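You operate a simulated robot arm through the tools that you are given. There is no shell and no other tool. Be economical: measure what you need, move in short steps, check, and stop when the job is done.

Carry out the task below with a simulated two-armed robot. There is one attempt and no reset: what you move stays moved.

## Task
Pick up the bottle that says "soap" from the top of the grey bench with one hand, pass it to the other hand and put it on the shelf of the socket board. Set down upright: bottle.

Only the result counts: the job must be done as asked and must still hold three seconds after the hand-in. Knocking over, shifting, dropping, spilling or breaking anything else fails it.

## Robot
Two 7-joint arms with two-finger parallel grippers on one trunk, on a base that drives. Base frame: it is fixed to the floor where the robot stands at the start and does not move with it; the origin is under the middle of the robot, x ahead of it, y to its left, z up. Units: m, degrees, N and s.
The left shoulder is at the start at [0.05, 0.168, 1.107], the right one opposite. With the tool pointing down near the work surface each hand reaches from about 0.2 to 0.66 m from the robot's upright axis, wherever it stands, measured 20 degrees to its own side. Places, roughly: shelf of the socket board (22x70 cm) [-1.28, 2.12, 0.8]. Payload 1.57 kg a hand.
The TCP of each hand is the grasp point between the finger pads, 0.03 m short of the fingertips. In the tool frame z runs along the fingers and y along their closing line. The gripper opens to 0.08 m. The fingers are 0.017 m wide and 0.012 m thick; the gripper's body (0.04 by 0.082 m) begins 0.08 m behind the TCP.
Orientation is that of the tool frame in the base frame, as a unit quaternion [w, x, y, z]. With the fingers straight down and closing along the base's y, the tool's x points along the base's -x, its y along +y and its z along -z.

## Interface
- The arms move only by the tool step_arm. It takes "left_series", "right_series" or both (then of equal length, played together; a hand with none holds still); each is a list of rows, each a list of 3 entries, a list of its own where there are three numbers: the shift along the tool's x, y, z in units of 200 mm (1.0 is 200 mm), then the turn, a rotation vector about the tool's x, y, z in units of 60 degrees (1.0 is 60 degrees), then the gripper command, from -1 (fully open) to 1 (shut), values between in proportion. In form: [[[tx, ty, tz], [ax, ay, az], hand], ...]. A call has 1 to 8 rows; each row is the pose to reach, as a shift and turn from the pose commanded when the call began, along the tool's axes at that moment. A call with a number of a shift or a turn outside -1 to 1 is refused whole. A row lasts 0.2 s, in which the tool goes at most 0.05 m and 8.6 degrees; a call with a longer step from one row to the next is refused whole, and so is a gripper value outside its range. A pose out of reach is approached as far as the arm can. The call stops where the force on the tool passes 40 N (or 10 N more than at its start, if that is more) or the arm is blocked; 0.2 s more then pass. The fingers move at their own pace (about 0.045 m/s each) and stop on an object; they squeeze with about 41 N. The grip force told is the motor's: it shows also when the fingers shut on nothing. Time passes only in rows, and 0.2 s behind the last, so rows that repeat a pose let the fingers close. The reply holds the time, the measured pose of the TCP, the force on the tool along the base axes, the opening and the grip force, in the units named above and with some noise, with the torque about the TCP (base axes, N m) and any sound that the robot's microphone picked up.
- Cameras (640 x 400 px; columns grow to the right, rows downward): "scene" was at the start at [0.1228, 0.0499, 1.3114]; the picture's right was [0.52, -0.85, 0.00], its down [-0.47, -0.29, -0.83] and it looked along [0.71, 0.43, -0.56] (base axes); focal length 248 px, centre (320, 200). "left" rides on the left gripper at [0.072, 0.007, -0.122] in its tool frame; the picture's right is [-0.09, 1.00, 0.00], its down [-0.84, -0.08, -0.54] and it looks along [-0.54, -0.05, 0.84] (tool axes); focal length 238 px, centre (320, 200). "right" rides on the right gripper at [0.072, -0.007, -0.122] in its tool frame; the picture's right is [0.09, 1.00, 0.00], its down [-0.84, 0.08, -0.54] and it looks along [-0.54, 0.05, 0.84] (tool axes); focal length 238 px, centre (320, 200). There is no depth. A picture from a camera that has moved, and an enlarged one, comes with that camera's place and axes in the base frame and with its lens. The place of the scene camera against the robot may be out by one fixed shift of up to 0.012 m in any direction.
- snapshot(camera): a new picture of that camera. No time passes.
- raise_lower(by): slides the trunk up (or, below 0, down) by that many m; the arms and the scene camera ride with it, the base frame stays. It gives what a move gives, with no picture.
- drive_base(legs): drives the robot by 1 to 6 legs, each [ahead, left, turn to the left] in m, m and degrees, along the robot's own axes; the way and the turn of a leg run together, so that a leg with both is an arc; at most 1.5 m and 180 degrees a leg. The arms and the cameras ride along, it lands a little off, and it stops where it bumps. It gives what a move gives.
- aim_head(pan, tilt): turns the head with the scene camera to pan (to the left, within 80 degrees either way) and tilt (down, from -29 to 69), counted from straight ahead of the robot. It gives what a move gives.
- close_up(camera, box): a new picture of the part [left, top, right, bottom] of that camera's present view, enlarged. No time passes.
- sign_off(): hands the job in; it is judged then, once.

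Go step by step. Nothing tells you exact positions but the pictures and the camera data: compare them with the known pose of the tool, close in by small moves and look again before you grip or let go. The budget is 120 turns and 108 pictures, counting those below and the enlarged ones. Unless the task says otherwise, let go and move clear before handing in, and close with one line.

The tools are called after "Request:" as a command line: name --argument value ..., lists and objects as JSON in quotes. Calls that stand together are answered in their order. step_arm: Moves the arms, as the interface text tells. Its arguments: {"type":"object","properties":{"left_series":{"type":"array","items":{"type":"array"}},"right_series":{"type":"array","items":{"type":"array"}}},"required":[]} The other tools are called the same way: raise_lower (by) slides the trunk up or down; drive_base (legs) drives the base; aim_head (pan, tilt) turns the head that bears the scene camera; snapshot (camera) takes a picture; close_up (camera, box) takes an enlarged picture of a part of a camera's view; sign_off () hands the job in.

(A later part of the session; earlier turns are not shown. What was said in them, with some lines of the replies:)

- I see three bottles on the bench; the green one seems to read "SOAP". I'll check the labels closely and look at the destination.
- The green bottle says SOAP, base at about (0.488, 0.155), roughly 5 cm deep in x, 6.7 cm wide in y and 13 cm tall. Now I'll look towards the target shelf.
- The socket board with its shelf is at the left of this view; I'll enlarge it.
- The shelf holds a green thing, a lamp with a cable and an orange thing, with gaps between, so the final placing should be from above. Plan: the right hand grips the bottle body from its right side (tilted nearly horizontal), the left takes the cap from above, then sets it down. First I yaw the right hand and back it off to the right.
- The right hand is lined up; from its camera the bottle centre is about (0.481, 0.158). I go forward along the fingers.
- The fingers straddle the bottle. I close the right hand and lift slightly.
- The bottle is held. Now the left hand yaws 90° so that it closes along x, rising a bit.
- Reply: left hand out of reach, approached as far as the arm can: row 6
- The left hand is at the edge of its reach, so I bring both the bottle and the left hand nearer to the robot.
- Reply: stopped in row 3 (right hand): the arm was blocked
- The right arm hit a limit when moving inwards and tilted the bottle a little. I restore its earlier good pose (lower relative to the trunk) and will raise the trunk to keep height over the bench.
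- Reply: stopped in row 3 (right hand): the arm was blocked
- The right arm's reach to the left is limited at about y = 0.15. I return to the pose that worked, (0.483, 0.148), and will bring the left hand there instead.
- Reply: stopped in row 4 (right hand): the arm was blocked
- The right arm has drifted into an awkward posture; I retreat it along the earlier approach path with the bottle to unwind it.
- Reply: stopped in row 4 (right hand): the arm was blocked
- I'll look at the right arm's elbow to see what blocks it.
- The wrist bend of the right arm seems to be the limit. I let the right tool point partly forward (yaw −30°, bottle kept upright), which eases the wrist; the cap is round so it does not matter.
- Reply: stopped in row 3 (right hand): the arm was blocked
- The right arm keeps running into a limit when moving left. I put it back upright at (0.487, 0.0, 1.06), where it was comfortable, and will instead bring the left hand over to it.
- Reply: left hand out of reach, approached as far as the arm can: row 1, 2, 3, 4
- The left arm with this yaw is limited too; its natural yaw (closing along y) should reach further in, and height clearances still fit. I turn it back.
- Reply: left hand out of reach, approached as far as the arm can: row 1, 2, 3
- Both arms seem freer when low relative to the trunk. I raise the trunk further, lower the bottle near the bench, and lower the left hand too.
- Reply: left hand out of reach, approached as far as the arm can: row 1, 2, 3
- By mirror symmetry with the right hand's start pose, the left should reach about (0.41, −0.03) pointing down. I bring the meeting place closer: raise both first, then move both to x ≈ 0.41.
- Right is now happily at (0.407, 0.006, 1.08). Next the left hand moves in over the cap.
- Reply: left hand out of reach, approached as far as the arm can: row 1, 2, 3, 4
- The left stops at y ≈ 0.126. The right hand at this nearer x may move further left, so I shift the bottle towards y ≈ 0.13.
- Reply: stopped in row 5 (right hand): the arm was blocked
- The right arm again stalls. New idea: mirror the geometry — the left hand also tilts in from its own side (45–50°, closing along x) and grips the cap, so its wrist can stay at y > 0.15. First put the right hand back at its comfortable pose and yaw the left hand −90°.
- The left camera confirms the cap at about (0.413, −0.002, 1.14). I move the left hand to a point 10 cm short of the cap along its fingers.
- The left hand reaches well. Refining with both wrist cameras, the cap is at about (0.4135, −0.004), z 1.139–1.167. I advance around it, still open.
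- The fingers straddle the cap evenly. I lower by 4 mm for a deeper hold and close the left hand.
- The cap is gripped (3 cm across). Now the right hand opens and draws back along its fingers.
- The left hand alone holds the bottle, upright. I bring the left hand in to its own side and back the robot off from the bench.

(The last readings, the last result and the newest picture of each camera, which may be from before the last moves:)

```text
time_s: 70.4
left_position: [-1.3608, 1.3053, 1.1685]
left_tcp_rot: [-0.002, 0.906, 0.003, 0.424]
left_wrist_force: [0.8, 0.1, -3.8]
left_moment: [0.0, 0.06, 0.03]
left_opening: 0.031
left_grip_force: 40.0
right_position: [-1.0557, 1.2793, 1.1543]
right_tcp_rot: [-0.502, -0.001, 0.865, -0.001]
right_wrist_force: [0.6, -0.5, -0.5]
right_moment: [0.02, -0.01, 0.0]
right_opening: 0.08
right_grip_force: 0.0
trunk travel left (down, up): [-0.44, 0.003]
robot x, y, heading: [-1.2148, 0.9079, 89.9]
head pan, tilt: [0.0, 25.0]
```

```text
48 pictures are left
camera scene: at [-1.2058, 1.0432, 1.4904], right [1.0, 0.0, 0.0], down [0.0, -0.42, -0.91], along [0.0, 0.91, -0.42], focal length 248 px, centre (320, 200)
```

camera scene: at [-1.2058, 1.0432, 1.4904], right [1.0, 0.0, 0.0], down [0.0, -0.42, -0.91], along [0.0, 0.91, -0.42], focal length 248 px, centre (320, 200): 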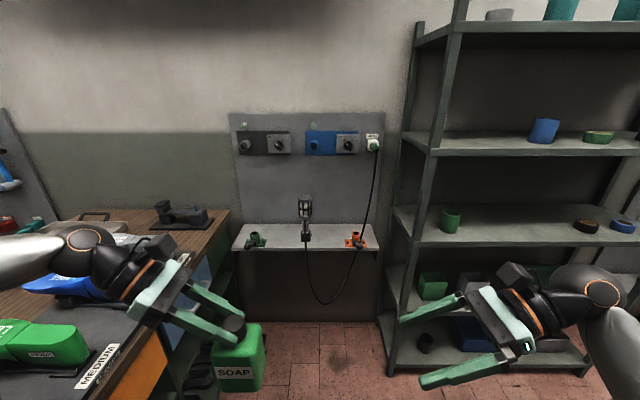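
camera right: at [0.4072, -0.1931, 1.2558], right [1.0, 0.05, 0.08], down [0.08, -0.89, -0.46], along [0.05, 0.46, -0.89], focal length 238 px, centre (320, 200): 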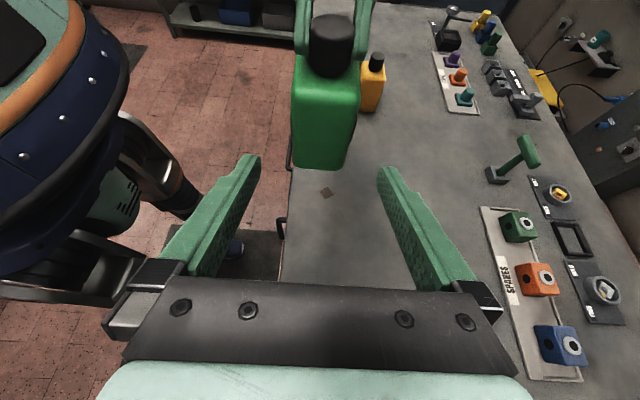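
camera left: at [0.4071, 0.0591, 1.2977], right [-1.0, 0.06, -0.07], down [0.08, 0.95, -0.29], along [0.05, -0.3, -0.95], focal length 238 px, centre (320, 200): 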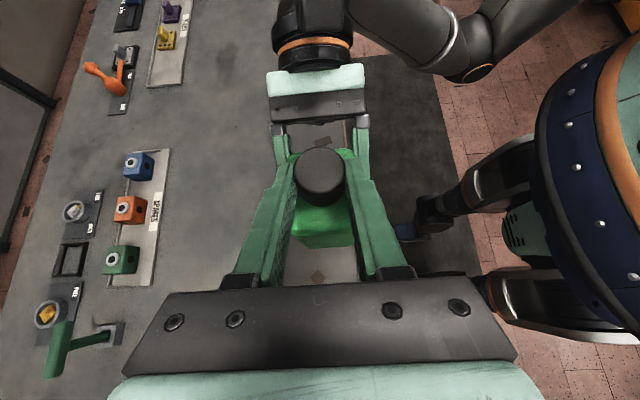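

Request:
close_up --camera "scene" --box '[220, 180, 400, 290]'

Request:
close_up --camera "scene" --box '[120, 240, 300, 400]'

```text
3.56 times, centred on (310, 235) of scene
camera zoom: at [-1.2058, 1.0432, 1.4904], right [1.0, 0.0, 0.0], down [0.0, -0.42, -0.91], along [0.0, 0.91, -0.42], focal length 884 px, centre (356, 76)
```

zoom: 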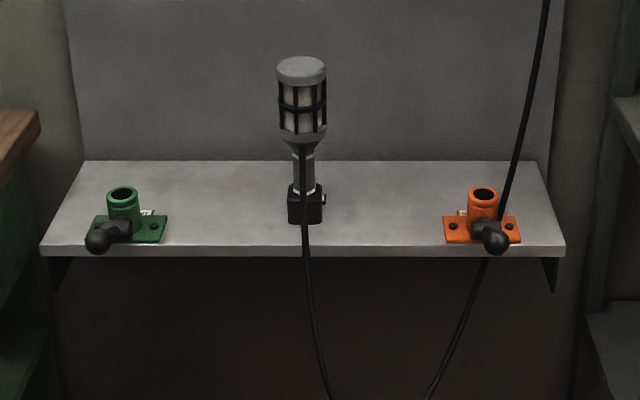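

```text
2.50 times, centred on (210, 320) of scene
camera zoom: at [-1.2058, 1.0432, 1.4904], right [1.0, 0.0, 0.0], down [0.0, -0.42, -0.91], along [0.0, 0.91, -0.42], focal length 621 px, centre (595, -100)
```

zoom: 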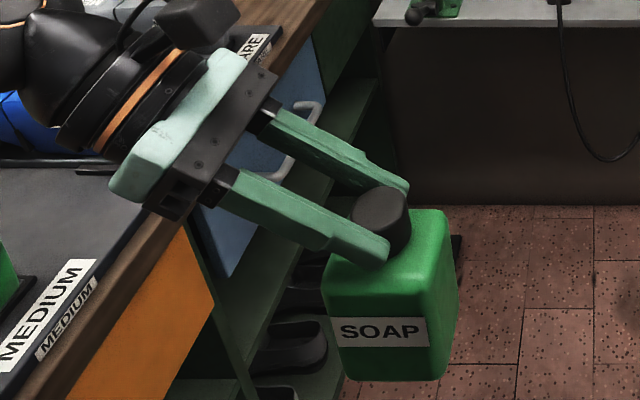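

The left gap on the shelf (between the green fitting and the lamp) spans x ≈ −1.46 to −1.30; I'll aim at x ≈ −1.38, y ≈ 2.09. I check the left elbow's clearance over the desk.

Request:
aim_head --pan 60 --tilt 25

Request:
snapshot --camera "scene"

```text
time_s: 71.7
left_position: [-1.362, 1.304, 1.1661]
left_tcp_rot: [-0.002, 0.906, 0.003, 0.423]
left_wrist_force: [-0.7, -0.5, -3.2]
left_moment: [-0.02, 0.03, -0.01]
left_opening: 0.0307
left_grip_force: 40.0
right_position: [-1.0566, 1.2792, 1.1547]
right_tcp_rot: [-0.502, 0.0, 0.865, 0.0]
right_wrist_force: [-1.2, 0.2, -0.2]
right_moment: [0.0, -0.02, 0.01]
right_opening: 0.0799
right_grip_force: 0.0
trunk travel left (down, up): [-0.44, 0.003]
robot x, y, heading: [-1.2135, 0.9096, 90.1]
head pan, tilt: [60.0, 25.0]
```

```text
45 pictures are left
camera scene: at [-1.2854, 0.9971, 1.4904], right [0.5, 0.87, 0.0], down [0.37, -0.21, -0.91], along [-0.79, 0.45, -0.42], focal length 248 px, centre (320, 200)
```

scene: 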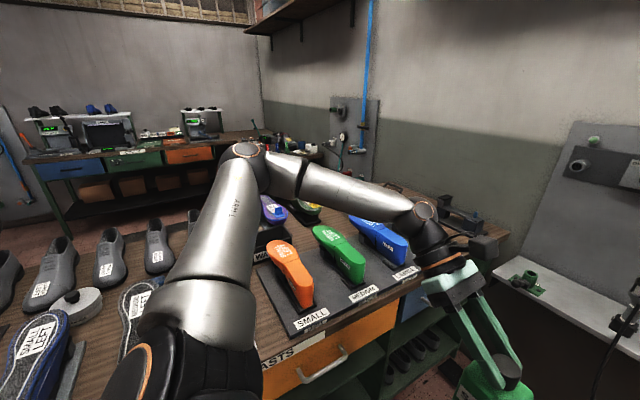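

The elbow is high enough over the desk. Before approaching I tuck the right arm back (the lamp cable hangs on that side) and stretch the left hand a little forward and down.

Request:
step_arm --left_series '[[[-0.05, -0.04, 0.05], [0, 0, 0], 1], [[-0.1, -0.09, 0.09], [0, 0, 0], 1], [[-0.16, -0.13, 0.13], [0, 0, 0], 1], [[-0.22, -0.18, 0.18], [0, 0, 0], 1], [[-0.31, -0.22, 0.256], [0, 0, 0], 1]]' --right_series '[[[-0.05, -0.15, -0.087], [0, 0, 0], -1], [[-0.1, -0.3, -0.173], [0, 0, 0], -1], [[-0.15, -0.45, -0.26], [0, 0, 0], -1], [[-0.2, -0.6, -0.346], [0, 0, 0], -1], [[-0.25, -0.75, -0.433], [0, 0, 0], -1]]'

Request:
aim_head --pan 0 --tilt 35

Request:
snapshot --camera "scene"

```text
time_s: 72.9
left_position: [-1.3618, 1.3495, 1.0855]
left_tcp_rot: [-0.002, 0.906, 0.002, 0.424]
left_wrist_force: [0.0, -0.1, -3.2]
left_moment: [-0.03, 0.06, -0.01]
left_opening: 0.0306
left_grip_force: 39.4
right_position: [-0.9549, 1.1293, 1.1553]
right_tcp_rot: [-0.502, -0.002, 0.865, -0.001]
right_wrist_force: [0.1, -0.1, 0.3]
right_moment: [0.0, -0.01, -0.02]
right_opening: 0.0803
right_grip_force: 0.0
trunk travel left (down, up): [-0.44, 0.003]
robot x, y, heading: [-1.2134, 0.909, 90.0]
head pan, tilt: [60.0, 25.0]
```

```text
time_s: 74.2
left_position: [-1.3631, 1.3492, 1.0848]
left_tcp_rot: [-0.002, 0.906, 0.003, 0.424]
left_wrist_force: [-0.5, 1.4, -3.6]
left_moment: [-0.02, 0.05, -0.03]
left_opening: 0.0305
left_grip_force: 40.2
right_position: [-0.9559, 1.1312, 1.1552]
right_tcp_rot: [-0.501, -0.001, 0.865, 0.0]
right_wrist_force: [0.2, 0.5, -0.1]
right_moment: [0.02, -0.04, 0.03]
right_opening: 0.0801
right_grip_force: 0.1
trunk travel left (down, up): [-0.44, 0.003]
robot x, y, heading: [-1.2113, 0.9029, 90.1]
head pan, tilt: [0.0, 35.0]
```

```text
44 pictures are left
camera scene: at [-1.2058, 1.0392, 1.4746], right [1.0, 0.0, 0.0], down [0.0, -0.57, -0.82], along [0.0, 0.82, -0.57], focal length 248 px, centre (320, 200)
```

scene: 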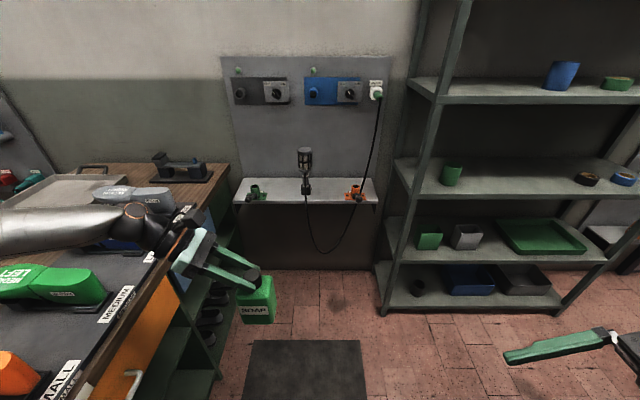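

Request:
drive_base --legs '[[0.5, 0.03, 0]]'

Request:
snapshot --camera "scene"

Request:
snapshot --camera "left"

```text
time_s: 77.1
left_position: [-1.3912, 1.8436, 1.0856]
left_tcp_rot: [-0.001, 0.906, 0.003, 0.423]
left_wrist_force: [0.8, -0.4, -4.2]
left_moment: [-0.02, 0.06, 0.01]
left_opening: 0.0305
left_grip_force: 39.7
right_position: [-0.9858, 1.6243, 1.1566]
right_tcp_rot: [-0.501, 0.0, 0.865, 0.0]
right_wrist_force: [-0.3, 0.7, 0.6]
right_moment: [-0.03, -0.04, 0.0]
right_opening: 0.0801
right_grip_force: 0.1
trunk travel left (down, up): [-0.44, 0.003]
robot x, y, heading: [-1.2394, 1.3996, 90.1]
head pan, tilt: [0.0, 35.0]
```

```text
43 pictures are left
camera scene: at [-1.2355, 1.5338, 1.4746], right [1.0, 0.0, 0.0], down [0.0, -0.57, -0.82], along [0.0, 0.82, -0.57], focal length 248 px, centre (320, 200)
```

scene: 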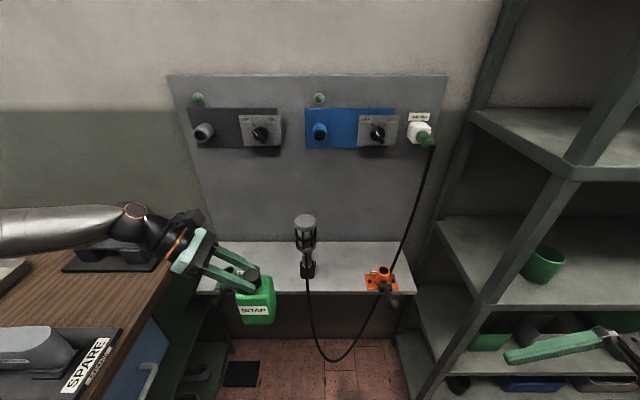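

```text
42 pictures are left
camera left: at [-1.4388, 1.8384, 1.2175], right [-0.05, -1.0, -0.07], down [-0.95, 0.07, -0.29], along [0.3, 0.05, -0.95], focal length 238 px, centre (320, 200)
```

left: 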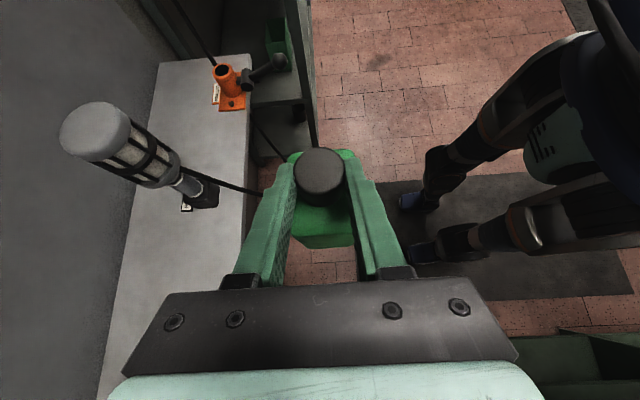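

Request:
step_arm --right_series '[[[0, -0.17, 0], [0, 0, 0], -1], [[0, -0.34, 0], [0, 0, 0], -1], [[0, -0.5, 0], [0, 0, 0], -1]]'

Request:
aim_head --pan -45 --tilt 35

Request:
snapshot --camera "scene"

Request:
aim_head --pan 50 --tilt 35

Request:
snapshot --camera "scene"

```text
time_s: 77.9
left_position: [-1.392, 1.8419, 1.0849]
left_tcp_rot: [-0.001, 0.906, 0.002, 0.423]
left_wrist_force: [-0.4, -0.5, -3.2]
left_moment: [-0.07, 0.02, 0.03]
left_opening: 0.0308
left_grip_force: 39.8
right_position: [-0.9853, 1.5229, 1.1561]
right_tcp_rot: [-0.5, -0.002, 0.866, -0.001]
right_wrist_force: [0.1, 0.0, 0.0]
right_moment: [0.0, 0.0, 0.0]
right_opening: 0.08
right_grip_force: 0.0
trunk travel left (down, up): [-0.44, 0.003]
robot x, y, heading: [-1.2392, 1.4036, 89.9]
head pan, tilt: [0.0, 35.0]
```

```text
time_s: 79.0
left_position: [-1.3915, 1.8436, 1.0854]
left_tcp_rot: [-0.001, 0.906, 0.002, 0.424]
left_wrist_force: [0.3, 0.0, -4.1]
left_moment: [0.01, 0.06, 0.02]
left_opening: 0.0307
left_grip_force: 39.1
right_position: [-0.9842, 1.5244, 1.1553]
right_tcp_rot: [-0.502, -0.001, 0.865, -0.001]
right_wrist_force: [0.0, -0.6, 0.6]
right_moment: [-0.01, -0.01, -0.03]
right_opening: 0.0799
right_grip_force: 0.1
trunk travel left (down, up): [-0.44, 0.003]
robot x, y, heading: [-1.247, 1.4004, 90.2]
head pan, tilt: [-45.0, 35.0]
```

```text
41 pictures are left
camera scene: at [-1.1732, 1.5075, 1.4746], right [0.71, -0.71, 0.0], down [-0.41, -0.41, -0.82], along [0.58, 0.58, -0.57], focal length 248 px, centre (320, 200)
```

scene: 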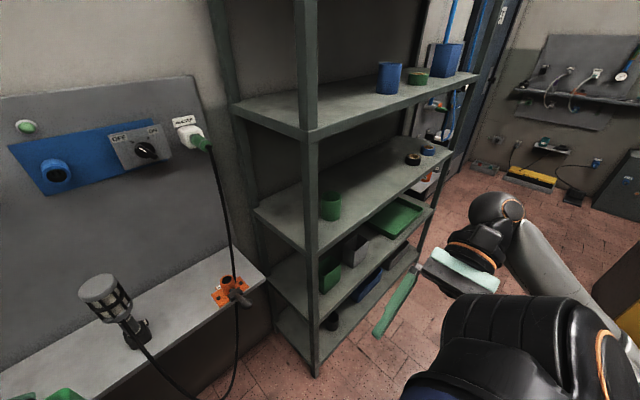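

```text
time_s: 80.8
left_position: [-1.392, 1.8425, 1.0848]
left_tcp_rot: [-0.001, 0.906, 0.001, 0.423]
left_wrist_force: [-0.5, 0.0, -4.1]
left_moment: [0.03, 0.08, 0.01]
left_opening: 0.0308
left_grip_force: 39.6
right_position: [-0.986, 1.5239, 1.1554]
right_tcp_rot: [-0.501, 0.0, 0.865, 0.0]
right_wrist_force: [0.1, 0.5, 0.4]
right_moment: [-0.02, -0.04, 0.04]
right_opening: 0.0799
right_grip_force: 0.1
trunk travel left (down, up): [-0.44, 0.003]
robot x, y, heading: [-1.2442, 1.4, 90.0]
head pan, tilt: [50.0, 35.0]
```

```text
40 pictures are left
camera scene: at [-1.3029, 1.5018, 1.4746], right [0.64, 0.77, 0.0], down [0.44, -0.37, -0.82], along [-0.63, 0.53, -0.57], focal length 248 px, centre (320, 200)
```

scene: 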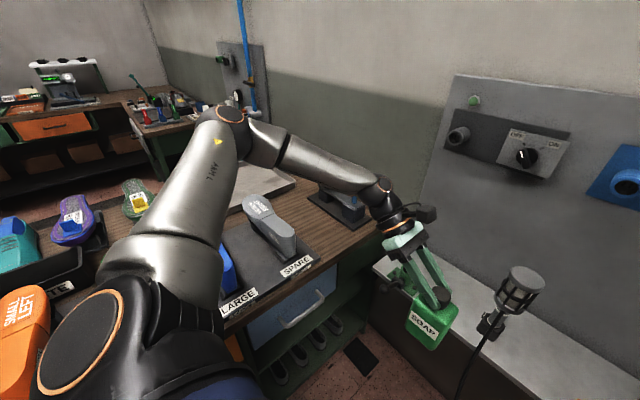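

Clearances look fine. I drive the last 0.245 m so the bottle hangs over the gap.

Request:
drive_base --legs '[[0.245, 0, 0]]'

Request:
snapshot --camera "scene"

Request:
snapshot --camera "left"

```text
time_s: 82.5
left_position: [-1.397, 2.0839, 1.085]
left_tcp_rot: [-0.003, 0.906, 0.005, 0.423]
left_wrist_force: [0.1, 0.4, -4.2]
left_moment: [-0.03, 0.04, 0.0]
left_opening: 0.0305
left_grip_force: 40.3
right_position: [-0.9858, 1.7694, 1.1543]
right_tcp_rot: [-0.501, -0.005, 0.865, -0.004]
right_wrist_force: [-0.3, 0.2, 0.6]
right_moment: [0.0, 0.0, 0.01]
right_opening: 0.0805
right_grip_force: 0.0
trunk travel left (down, up): [-0.44, 0.003]
robot x, y, heading: [-1.242, 1.6432, 90.5]
head pan, tilt: [50.0, 35.0]
```

```text
39 pictures are left
camera scene: at [-1.3045, 1.7446, 1.4746], right [0.64, 0.77, 0.0], down [0.44, -0.37, -0.82], along [-0.63, 0.52, -0.57], focal length 248 px, centre (320, 200)
```

scene: 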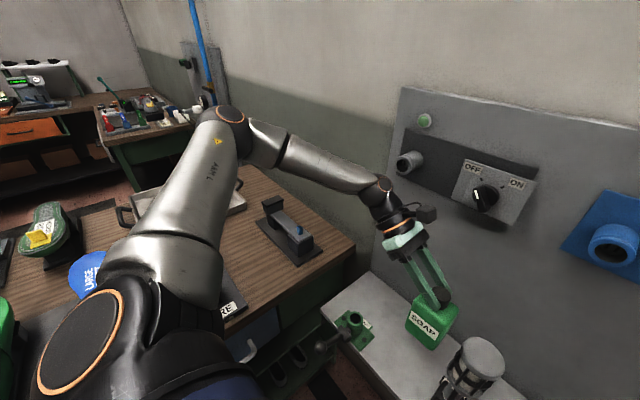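

```text
38 pictures are left
camera left: at [-1.4429, 2.0796, 1.2174], right [-0.05, -1.0, -0.07], down [-0.95, 0.07, -0.29], along [0.3, 0.05, -0.95], focal length 238 px, centre (320, 200)
```

left: 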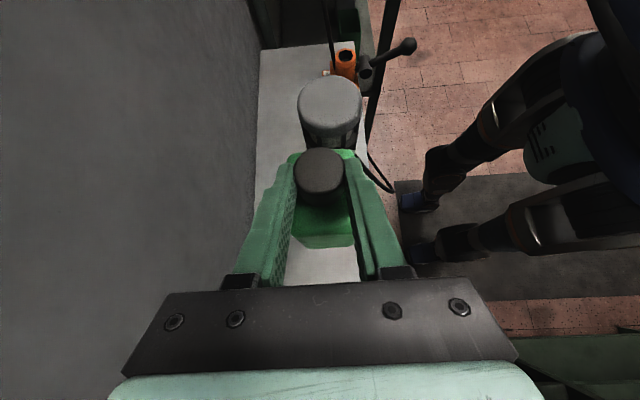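

The bottle is over the gap with clear space on both sides. I lower it with the trunk to about 2 cm above the shelf.

Request:
raise_lower --by -0.12

Request:
aim_head --pan 20 --tilt 50

Request:
snapshot --camera "scene"

Request:
snapshot --camera "left"

```text
time_s: 84.0
left_position: [-1.3971, 2.0843, 0.9654]
left_tcp_rot: [-0.004, 0.906, 0.006, 0.423]
left_wrist_force: [0.8, -0.1, -4.0]
left_moment: [-0.01, 0.07, -0.02]
left_opening: 0.0306
left_grip_force: 39.7
right_position: [-0.9858, 1.768, 1.0342]
right_tcp_rot: [-0.502, -0.004, 0.865, -0.003]
right_wrist_force: [-0.1, -0.5, -0.2]
right_moment: [0.0, -0.03, -0.03]
right_opening: 0.0801
right_grip_force: 0.1
trunk travel left (down, up): [-0.32, 0.123]
robot x, y, heading: [-1.2441, 1.6424, 90.2]
head pan, tilt: [50.0, 35.0]
```

```text
time_s: 85.0
left_position: [-1.3961, 2.0842, 0.9658]
left_tcp_rot: [-0.003, 0.906, 0.005, 0.424]
left_wrist_force: [0.4, 0.4, -4.9]
left_moment: [-0.01, 0.07, -0.01]
left_opening: 0.0306
left_grip_force: 39.7
right_position: [-0.987, 1.7686, 1.0354]
right_tcp_rot: [-0.501, -0.004, 0.865, -0.002]
right_wrist_force: [-0.1, -0.7, 0.5]
right_moment: [-0.02, 0.0, 0.03]
right_opening: 0.0801
right_grip_force: 0.1
trunk travel left (down, up): [-0.32, 0.123]
robot x, y, heading: [-1.2424, 1.6457, 90.4]
head pan, tilt: [20.0, 50.0]
```

```text
37 pictures are left
camera scene: at [-1.2636, 1.7598, 1.3329], right [0.94, 0.35, 0.0], down [0.27, -0.72, -0.64], along [-0.22, 0.6, -0.77], focal length 248 px, centre (320, 200)
```

scene: 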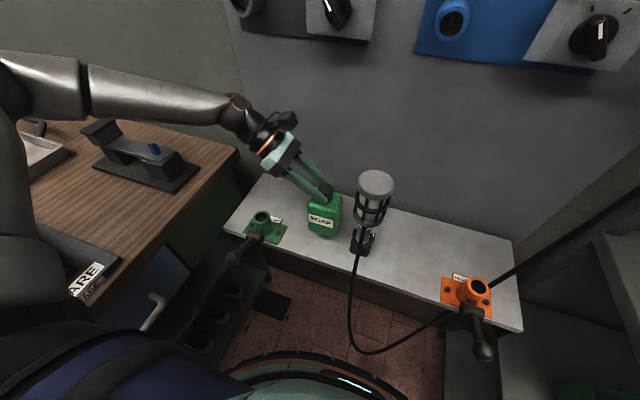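

```text
36 pictures are left
camera left: at [-1.4429, 2.079, 1.0976], right [-0.05, -1.0, -0.07], down [-0.95, 0.07, -0.29], along [0.3, 0.05, -0.95], focal length 238 px, centre (320, 200)
```

left: 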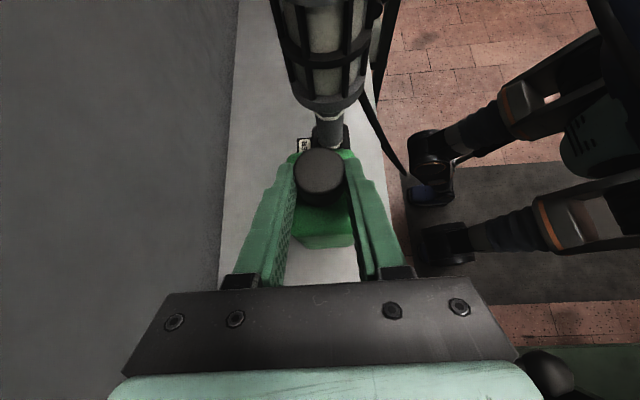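

Request:
close_up --camera "scene" --box '[250, 140, 410, 260]'

```text
3.33 times, centred on (330, 200) of scene
camera zoom: at [-1.2636, 1.7598, 1.3329], right [0.94, 0.35, 0.0], down [0.27, -0.72, -0.64], along [-0.22, 0.6, -0.77], focal length 828 px, centre (287, 200)
```

zoom: 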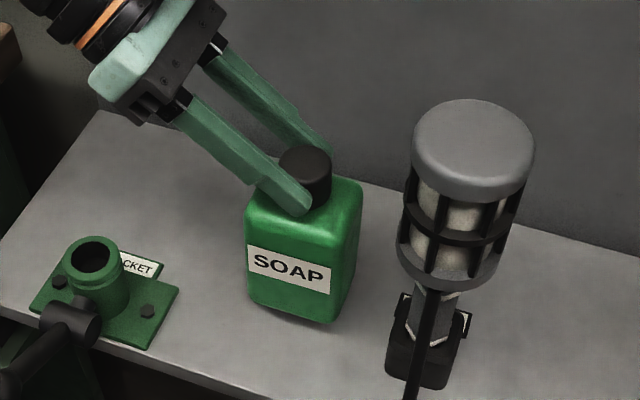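

Request:
step_arm --left_series '[[[-0.019, 0, 0.016], [0, 0, 0], 1], [[-0.0385, 0, 0.032], [0, 0, 0], 1], [[-0.058, 0, 0.048], [0, 0, 0], 1], [[-0.077, 0, 0.064], [0, 0, 0], 1], [[-0.077, 0, 0.064], [0, 0, 0], 1]]'

Request:
close_up --camera "scene" --box '[250, 140, 410, 260]'

```text
time_s: 86.2
left_position: [-1.3956, 2.0864, 0.9453]
left_tcp_rot: [-0.002, 0.906, 0.005, 0.423]
left_wrist_force: [-0.3, 0.2, -3.3]
left_moment: [-0.02, 0.09, 0.01]
left_opening: 0.0306
left_grip_force: 40.0
right_position: [-0.9852, 1.7689, 1.0346]
right_tcp_rot: [-0.501, -0.004, 0.865, -0.002]
right_wrist_force: [1.3, 0.2, 0.2]
right_moment: [0.03, -0.01, -0.01]
right_opening: 0.0801
right_grip_force: 0.1
trunk travel left (down, up): [-0.32, 0.123]
robot x, y, heading: [-1.244, 1.6461, 90.4]
head pan, tilt: [20.0, 50.0]
```

```text
3.33 times, centred on (330, 200) of scene
camera zoom: at [-1.2635, 1.7598, 1.3329], right [0.94, 0.35, 0.0], down [0.27, -0.72, -0.64], along [-0.22, 0.6, -0.77], focal length 828 px, centre (287, 200)
```

zoom: 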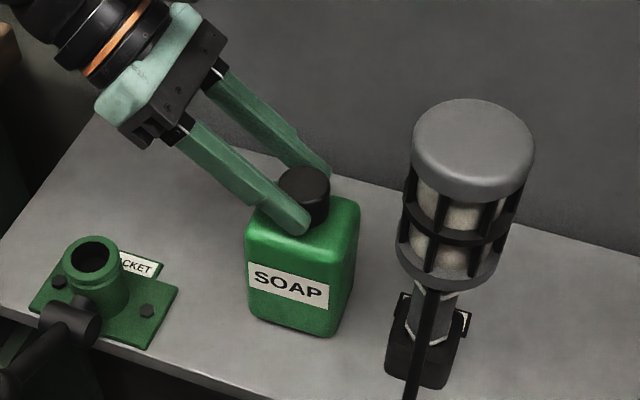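

No contact yet; I go on down in 1.5 mm steps.

Request:
step_arm --left_series '[[[-0.006, 0, 0.005], [0, 0, 0], 1], [[-0.0115, 0, 0.0096], [0, 0, 0], 1], [[-0.0173, 0, 0.0144], [0, 0, 0], 1], [[-0.0231, 0, 0.0192], [0, 0, 0], 1], [[-0.0231, 0, 0.0192], [0, 0, 0], 1]]'

```text
time_s: 87.4
left_position: [-1.3961, 2.0841, 0.9408]
left_tcp_rot: [-0.003, 0.906, 0.005, 0.423]
left_wrist_force: [-0.1, 0.3, -4.7]
left_moment: [0.04, 0.06, -0.03]
left_opening: 0.0305
left_grip_force: 39.7
right_position: [-0.9865, 1.7684, 1.0348]
right_tcp_rot: [-0.502, -0.004, 0.865, -0.002]
right_wrist_force: [0.4, 0.9, -0.6]
right_moment: [0.02, -0.01, 0.0]
right_opening: 0.0799
right_grip_force: 0.1
trunk travel left (down, up): [-0.32, 0.123]
robot x, y, heading: [-1.244, 1.6433, 90.0]
head pan, tilt: [20.0, 50.0]
```

Request:
step_arm --left_series '[[[-0.004, 0, 0.0032], [0, 0, 0], 1], [[-0.008, 0, 0.0064], [0, 0, 0], 1], [[-0.012, 0, 0.0096], [0, 0, 0], 1], [[-0.0154, 0, 0.0128], [0, 0, 0], 1], [[-0.0154, 0, 0.0128], [0, 0, 0], 1]]'

Request:
close_up --camera "scene" --box '[250, 140, 410, 260]'

```text
time_s: 88.6
left_position: [-1.3971, 2.0826, 0.9378]
left_tcp_rot: [-0.004, 0.906, 0.006, 0.423]
left_wrist_force: [-0.5, -0.4, -4.6]
left_moment: [-0.01, 0.07, 0.01]
left_opening: 0.0307
left_grip_force: 40.0
left hand out of reach, approached as far as the arm can: row 3, 4, 5
right_position: [-0.9848, 1.7677, 1.0351]
right_tcp_rot: [-0.502, -0.004, 0.865, -0.002]
right_wrist_force: [-1.0, -0.2, -0.1]
right_moment: [0.01, -0.01, 0.01]
right_opening: 0.08
right_grip_force: 0.1
trunk travel left (down, up): [-0.32, 0.123]
robot x, y, heading: [-1.2435, 1.6415, 90.5]
head pan, tilt: [20.0, 50.0]
```

```text
3.33 times, centred on (330, 200) of scene
camera zoom: at [-1.2635, 1.7598, 1.3329], right [0.94, 0.35, 0.0], down [0.27, -0.72, -0.64], along [-0.22, 0.6, -0.77], focal length 828 px, centre (287, 200)
```

zoom: 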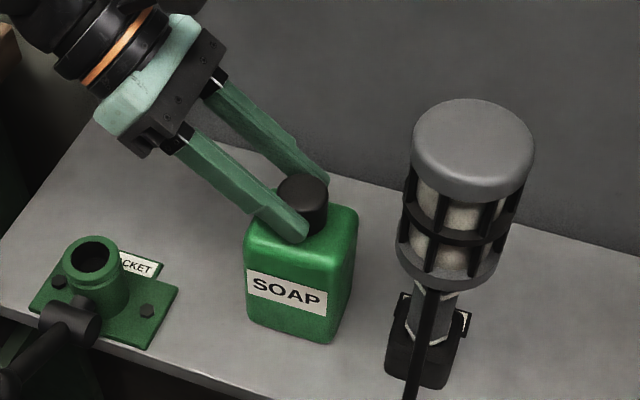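

The arm is at its limit, so I continue with tiny trunk steps.

Request:
raise_lower --by -0.003

Request:
raise_lower --by -0.002

```text
time_s: 89.1
left_position: [-1.3952, 2.0822, 0.9396]
left_tcp_rot: [-0.005, 0.906, 0.006, 0.424]
left_wrist_force: [-3.0, -0.9, 7.5]
left_moment: [-0.39, -0.16, -0.09]
left_opening: 0.0307
left_grip_force: 39.4
right_position: [-0.9857, 1.7681, 1.0326]
right_tcp_rot: [-0.501, -0.004, 0.865, -0.002]
right_wrist_force: [-0.8, 0.2, -0.3]
right_moment: [0.05, -0.04, 0.0]
right_opening: 0.0799
right_grip_force: 0.1
trunk travel left (down, up): [-0.317, 0.126]
robot x, y, heading: [-1.2439, 1.6427, 90.6]
head pan, tilt: [20.0, 50.0]
```

```text
time_s: 89.6
left_position: [-1.3954, 2.0845, 0.938]
left_tcp_rot: [-0.007, 0.906, 0.005, 0.424]
left_wrist_force: [-7.7, -1.5, 23.5]
left_moment: [-0.38, -0.21, -0.15]
left_opening: 0.0305
left_grip_force: 40.0
right_position: [-0.9865, 1.767, 1.0308]
right_tcp_rot: [-0.502, -0.005, 0.865, -0.002]
right_wrist_force: [0.4, 0.2, -0.2]
right_moment: [0.0, -0.01, 0.02]
right_opening: 0.0798
right_grip_force: 0.0
trunk travel left (down, up): [-0.315, 0.128]
robot x, y, heading: [-1.2443, 1.6418, 90.5]
head pan, tilt: [20.0, 50.0]
```

The bottle now presses on the shelf. I ease off slightly and look before letting go.

Request:
raise_lower --by 0.002

Request:
close_up --camera "scene" --box '[250, 140, 410, 260]'

Request:
snapshot --camera "left"

```text
time_s: 90.2
left_position: [-1.3958, 2.0839, 0.9382]
left_tcp_rot: [-0.006, 0.906, 0.005, 0.423]
left_wrist_force: [-3.2, 3.0, 21.0]
left_moment: [0.06, -0.69, 0.1]
left_opening: 0.0306
left_grip_force: 39.8
right_position: [-0.9849, 1.7673, 1.0323]
right_tcp_rot: [-0.501, -0.003, 0.865, -0.001]
right_wrist_force: [0.2, 1.0, -0.1]
right_moment: [0.0, -0.02, -0.01]
right_opening: 0.0801
right_grip_force: 0.0
trunk travel left (down, up): [-0.317, 0.126]
robot x, y, heading: [-1.2457, 1.6434, 90.4]
head pan, tilt: [20.0, 50.0]
```

```text
3.33 times, centred on (330, 200) of scene
camera zoom: at [-1.2633, 1.7584, 1.3301], right [0.94, 0.35, 0.0], down [0.27, -0.72, -0.64], along [-0.22, 0.6, -0.77], focal length 828 px, centre (287, 200)
```

zoom: 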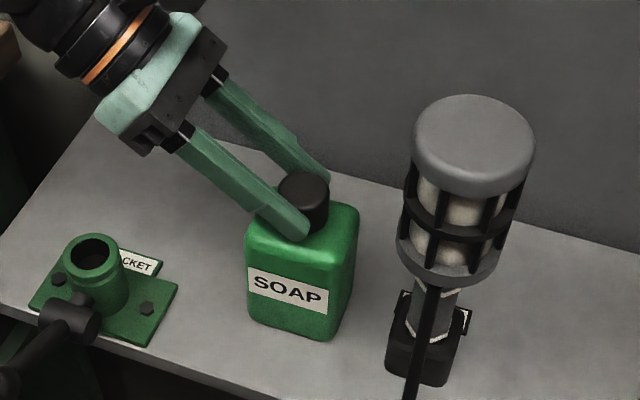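

```text
31 pictures are left
camera left: at [-1.4427, 2.0766, 1.0704], right [-0.04, -1.0, -0.08], down [-0.95, 0.07, -0.29], along [0.3, 0.06, -0.95], focal length 238 px, centre (320, 200)
```

left: 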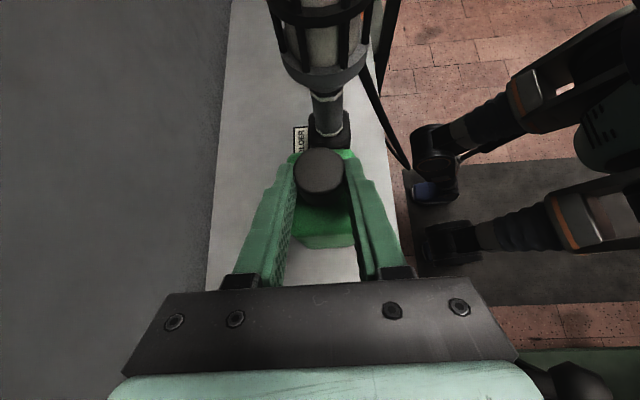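

Request:
raise_lower --by 0.002

Request:
step_arm --left_series '[[[0, 0, 0], [0, 0, 0], 0.5], [[0, 0, 0], [0, 0, 0], 0], [[0, 0, 0], [0, 0, 0], -0.5], [[0, 0, 0], [0, 0, 0], -0.7]]'

Request:
close_up --camera "scene" --box '[250, 140, 410, 260]'

Request:
snapshot --camera "left"

```text
time_s: 90.7
left_position: [-1.3955, 2.0835, 0.9379]
left_tcp_rot: [-0.004, 0.907, 0.006, 0.422]
left_wrist_force: [2.3, 4.6, 10.7]
left_moment: [0.35, -0.89, 0.28]
left_opening: 0.0309
left_grip_force: 39.9
right_position: [-0.9855, 1.7676, 1.0339]
right_tcp_rot: [-0.502, -0.002, 0.865, -0.001]
right_wrist_force: [-0.8, 0.2, -0.5]
right_moment: [-0.02, 0.02, 0.0]
right_opening: 0.0801
right_grip_force: 0.2
trunk travel left (down, up): [-0.319, 0.124]
robot x, y, heading: [-1.244, 1.6496, 90.6]
head pan, tilt: [20.0, 50.0]
```

```text
time_s: 91.7
left_position: [-1.3967, 2.0823, 0.9397]
left_tcp_rot: [-0.004, 0.907, 0.006, 0.421]
left_wrist_force: [-0.2, 0.2, 0.4]
left_moment: [0.01, 0.01, -0.01]
left_opening: 0.0682
left_grip_force: 0.1
right_position: [-0.9871, 1.7677, 1.033]
right_tcp_rot: [-0.502, -0.004, 0.865, -0.003]
right_wrist_force: [0.9, 0.5, 0.0]
right_moment: [0.01, -0.01, 0.0]
right_opening: 0.0799
right_grip_force: 0.0
trunk travel left (down, up): [-0.319, 0.124]
robot x, y, heading: [-1.2481, 1.6456, 90.5]
head pan, tilt: [20.0, 50.0]
```

```text
3.33 times, centred on (330, 200) of scene
camera zoom: at [-1.2634, 1.7595, 1.3319], right [0.94, 0.35, 0.0], down [0.27, -0.72, -0.64], along [-0.22, 0.6, -0.77], focal length 828 px, centre (287, 200)
```

zoom: 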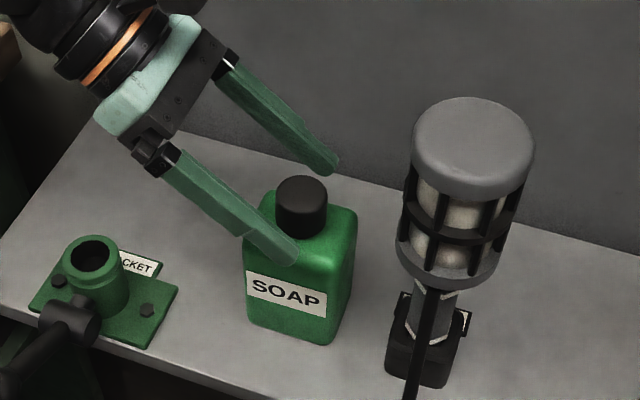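

```text
29 pictures are left
camera left: at [-1.4429, 2.0769, 1.0706], right [-0.05, -1.0, -0.07], down [-0.95, 0.07, -0.29], along [0.3, 0.05, -0.95], focal length 238 px, centre (320, 200)
```

left: 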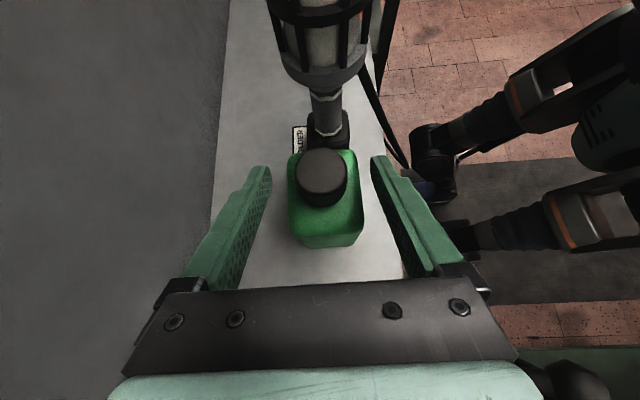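

The bottle stands upright, free. I withdraw the left hand along its fingers, then raise and back away.

Request:
step_arm --left_series '[[[0, 0, -0.08], [0, 0, 0], -0.7], [[0, 0, -0.2], [0, 0, 0], -0.7], [[0, 0, -0.35], [0, 0, 0], -0.7], [[0, 0, -0.5], [0, 0, 0], -0.7]]'

Request:
raise_lower --by 0.12

Request:
drive_base --legs '[[-0.3, 0, 0]]'

Request:
snapshot --camera "scene"

```text
time_s: 92.7
left_position: [-1.4729, 2.0816, 1.0033]
left_tcp_rot: [-0.004, 0.906, 0.006, 0.423]
left_wrist_force: [0.8, -0.1, -0.7]
left_moment: [-0.01, -0.01, 0.0]
left_opening: 0.0682
left_grip_force: 0.0
right_position: [-0.9852, 1.7676, 1.0345]
right_tcp_rot: [-0.502, -0.004, 0.865, -0.002]
right_wrist_force: [-0.7, 0.4, 0.1]
right_moment: [-0.02, 0.03, -0.02]
right_opening: 0.08
right_grip_force: 0.1
trunk travel left (down, up): [-0.319, 0.124]
robot x, y, heading: [-1.2427, 1.6415, 90.6]
head pan, tilt: [20.0, 50.0]
```

```text
time_s: 94.2
left_position: [-1.4724, 2.0814, 1.1229]
left_tcp_rot: [-0.003, 0.906, 0.006, 0.423]
left_wrist_force: [-0.3, 0.2, -0.4]
left_moment: [-0.03, -0.01, -0.02]
left_opening: 0.068
left_grip_force: 0.1
right_position: [-0.986, 1.7682, 1.1544]
right_tcp_rot: [-0.502, -0.004, 0.865, -0.003]
right_wrist_force: [-0.4, 0.6, -0.7]
right_moment: [-0.02, 0.01, -0.02]
right_opening: 0.0802
right_grip_force: 0.1
trunk travel left (down, up): [-0.439, 0.004]
robot x, y, heading: [-1.2449, 1.6443, 90.3]
head pan, tilt: [20.0, 50.0]
```

```text
time_s: 96.2
left_position: [-1.4711, 1.7778, 1.1244]
left_tcp_rot: [-0.005, 0.906, 0.007, 0.423]
left_wrist_force: [0.6, -0.5, 0.1]
left_moment: [-0.02, -0.01, -0.02]
left_opening: 0.0682
left_grip_force: 0.0
right_position: [-0.9829, 1.4652, 1.154]
right_tcp_rot: [-0.502, -0.003, 0.865, -0.001]
right_wrist_force: [0.0, 0.7, 0.6]
right_moment: [-0.03, -0.01, -0.03]
right_opening: 0.0801
right_grip_force: 0.0
trunk travel left (down, up): [-0.439, 0.004]
robot x, y, heading: [-1.2404, 1.3388, 90.7]
head pan, tilt: [20.0, 50.0]
```

```text
28 pictures are left
camera scene: at [-1.2611, 1.4562, 1.452], right [0.94, 0.35, 0.0], down [0.27, -0.72, -0.64], along [-0.22, 0.6, -0.77], focal length 248 px, centre (320, 200)
```

scene: 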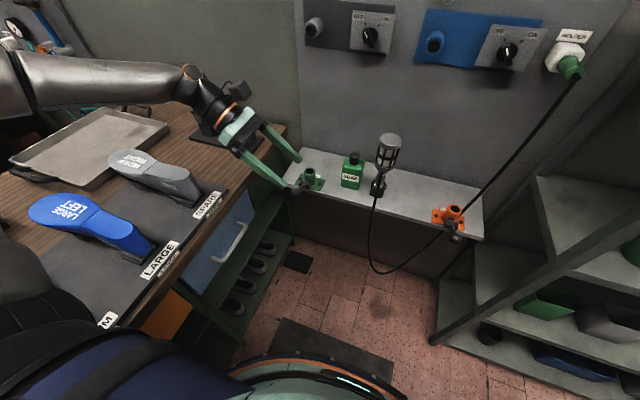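

The bottle stands upright on the shelf between the green fitting and the lamp; nothing else has been disturbed and both hands are clear, so I hand in.

Request:
sign_off

```text
The job is handed in.
```

The soap bottle was picked up with the right hand, passed in the air to the left hand, and set upright on the socket-board shelf. The last picture, taken with both hands clear, shows it standing between the green fitting and the lamp with nothing else visibly moved. I handed the job in and have not been told the verdict.
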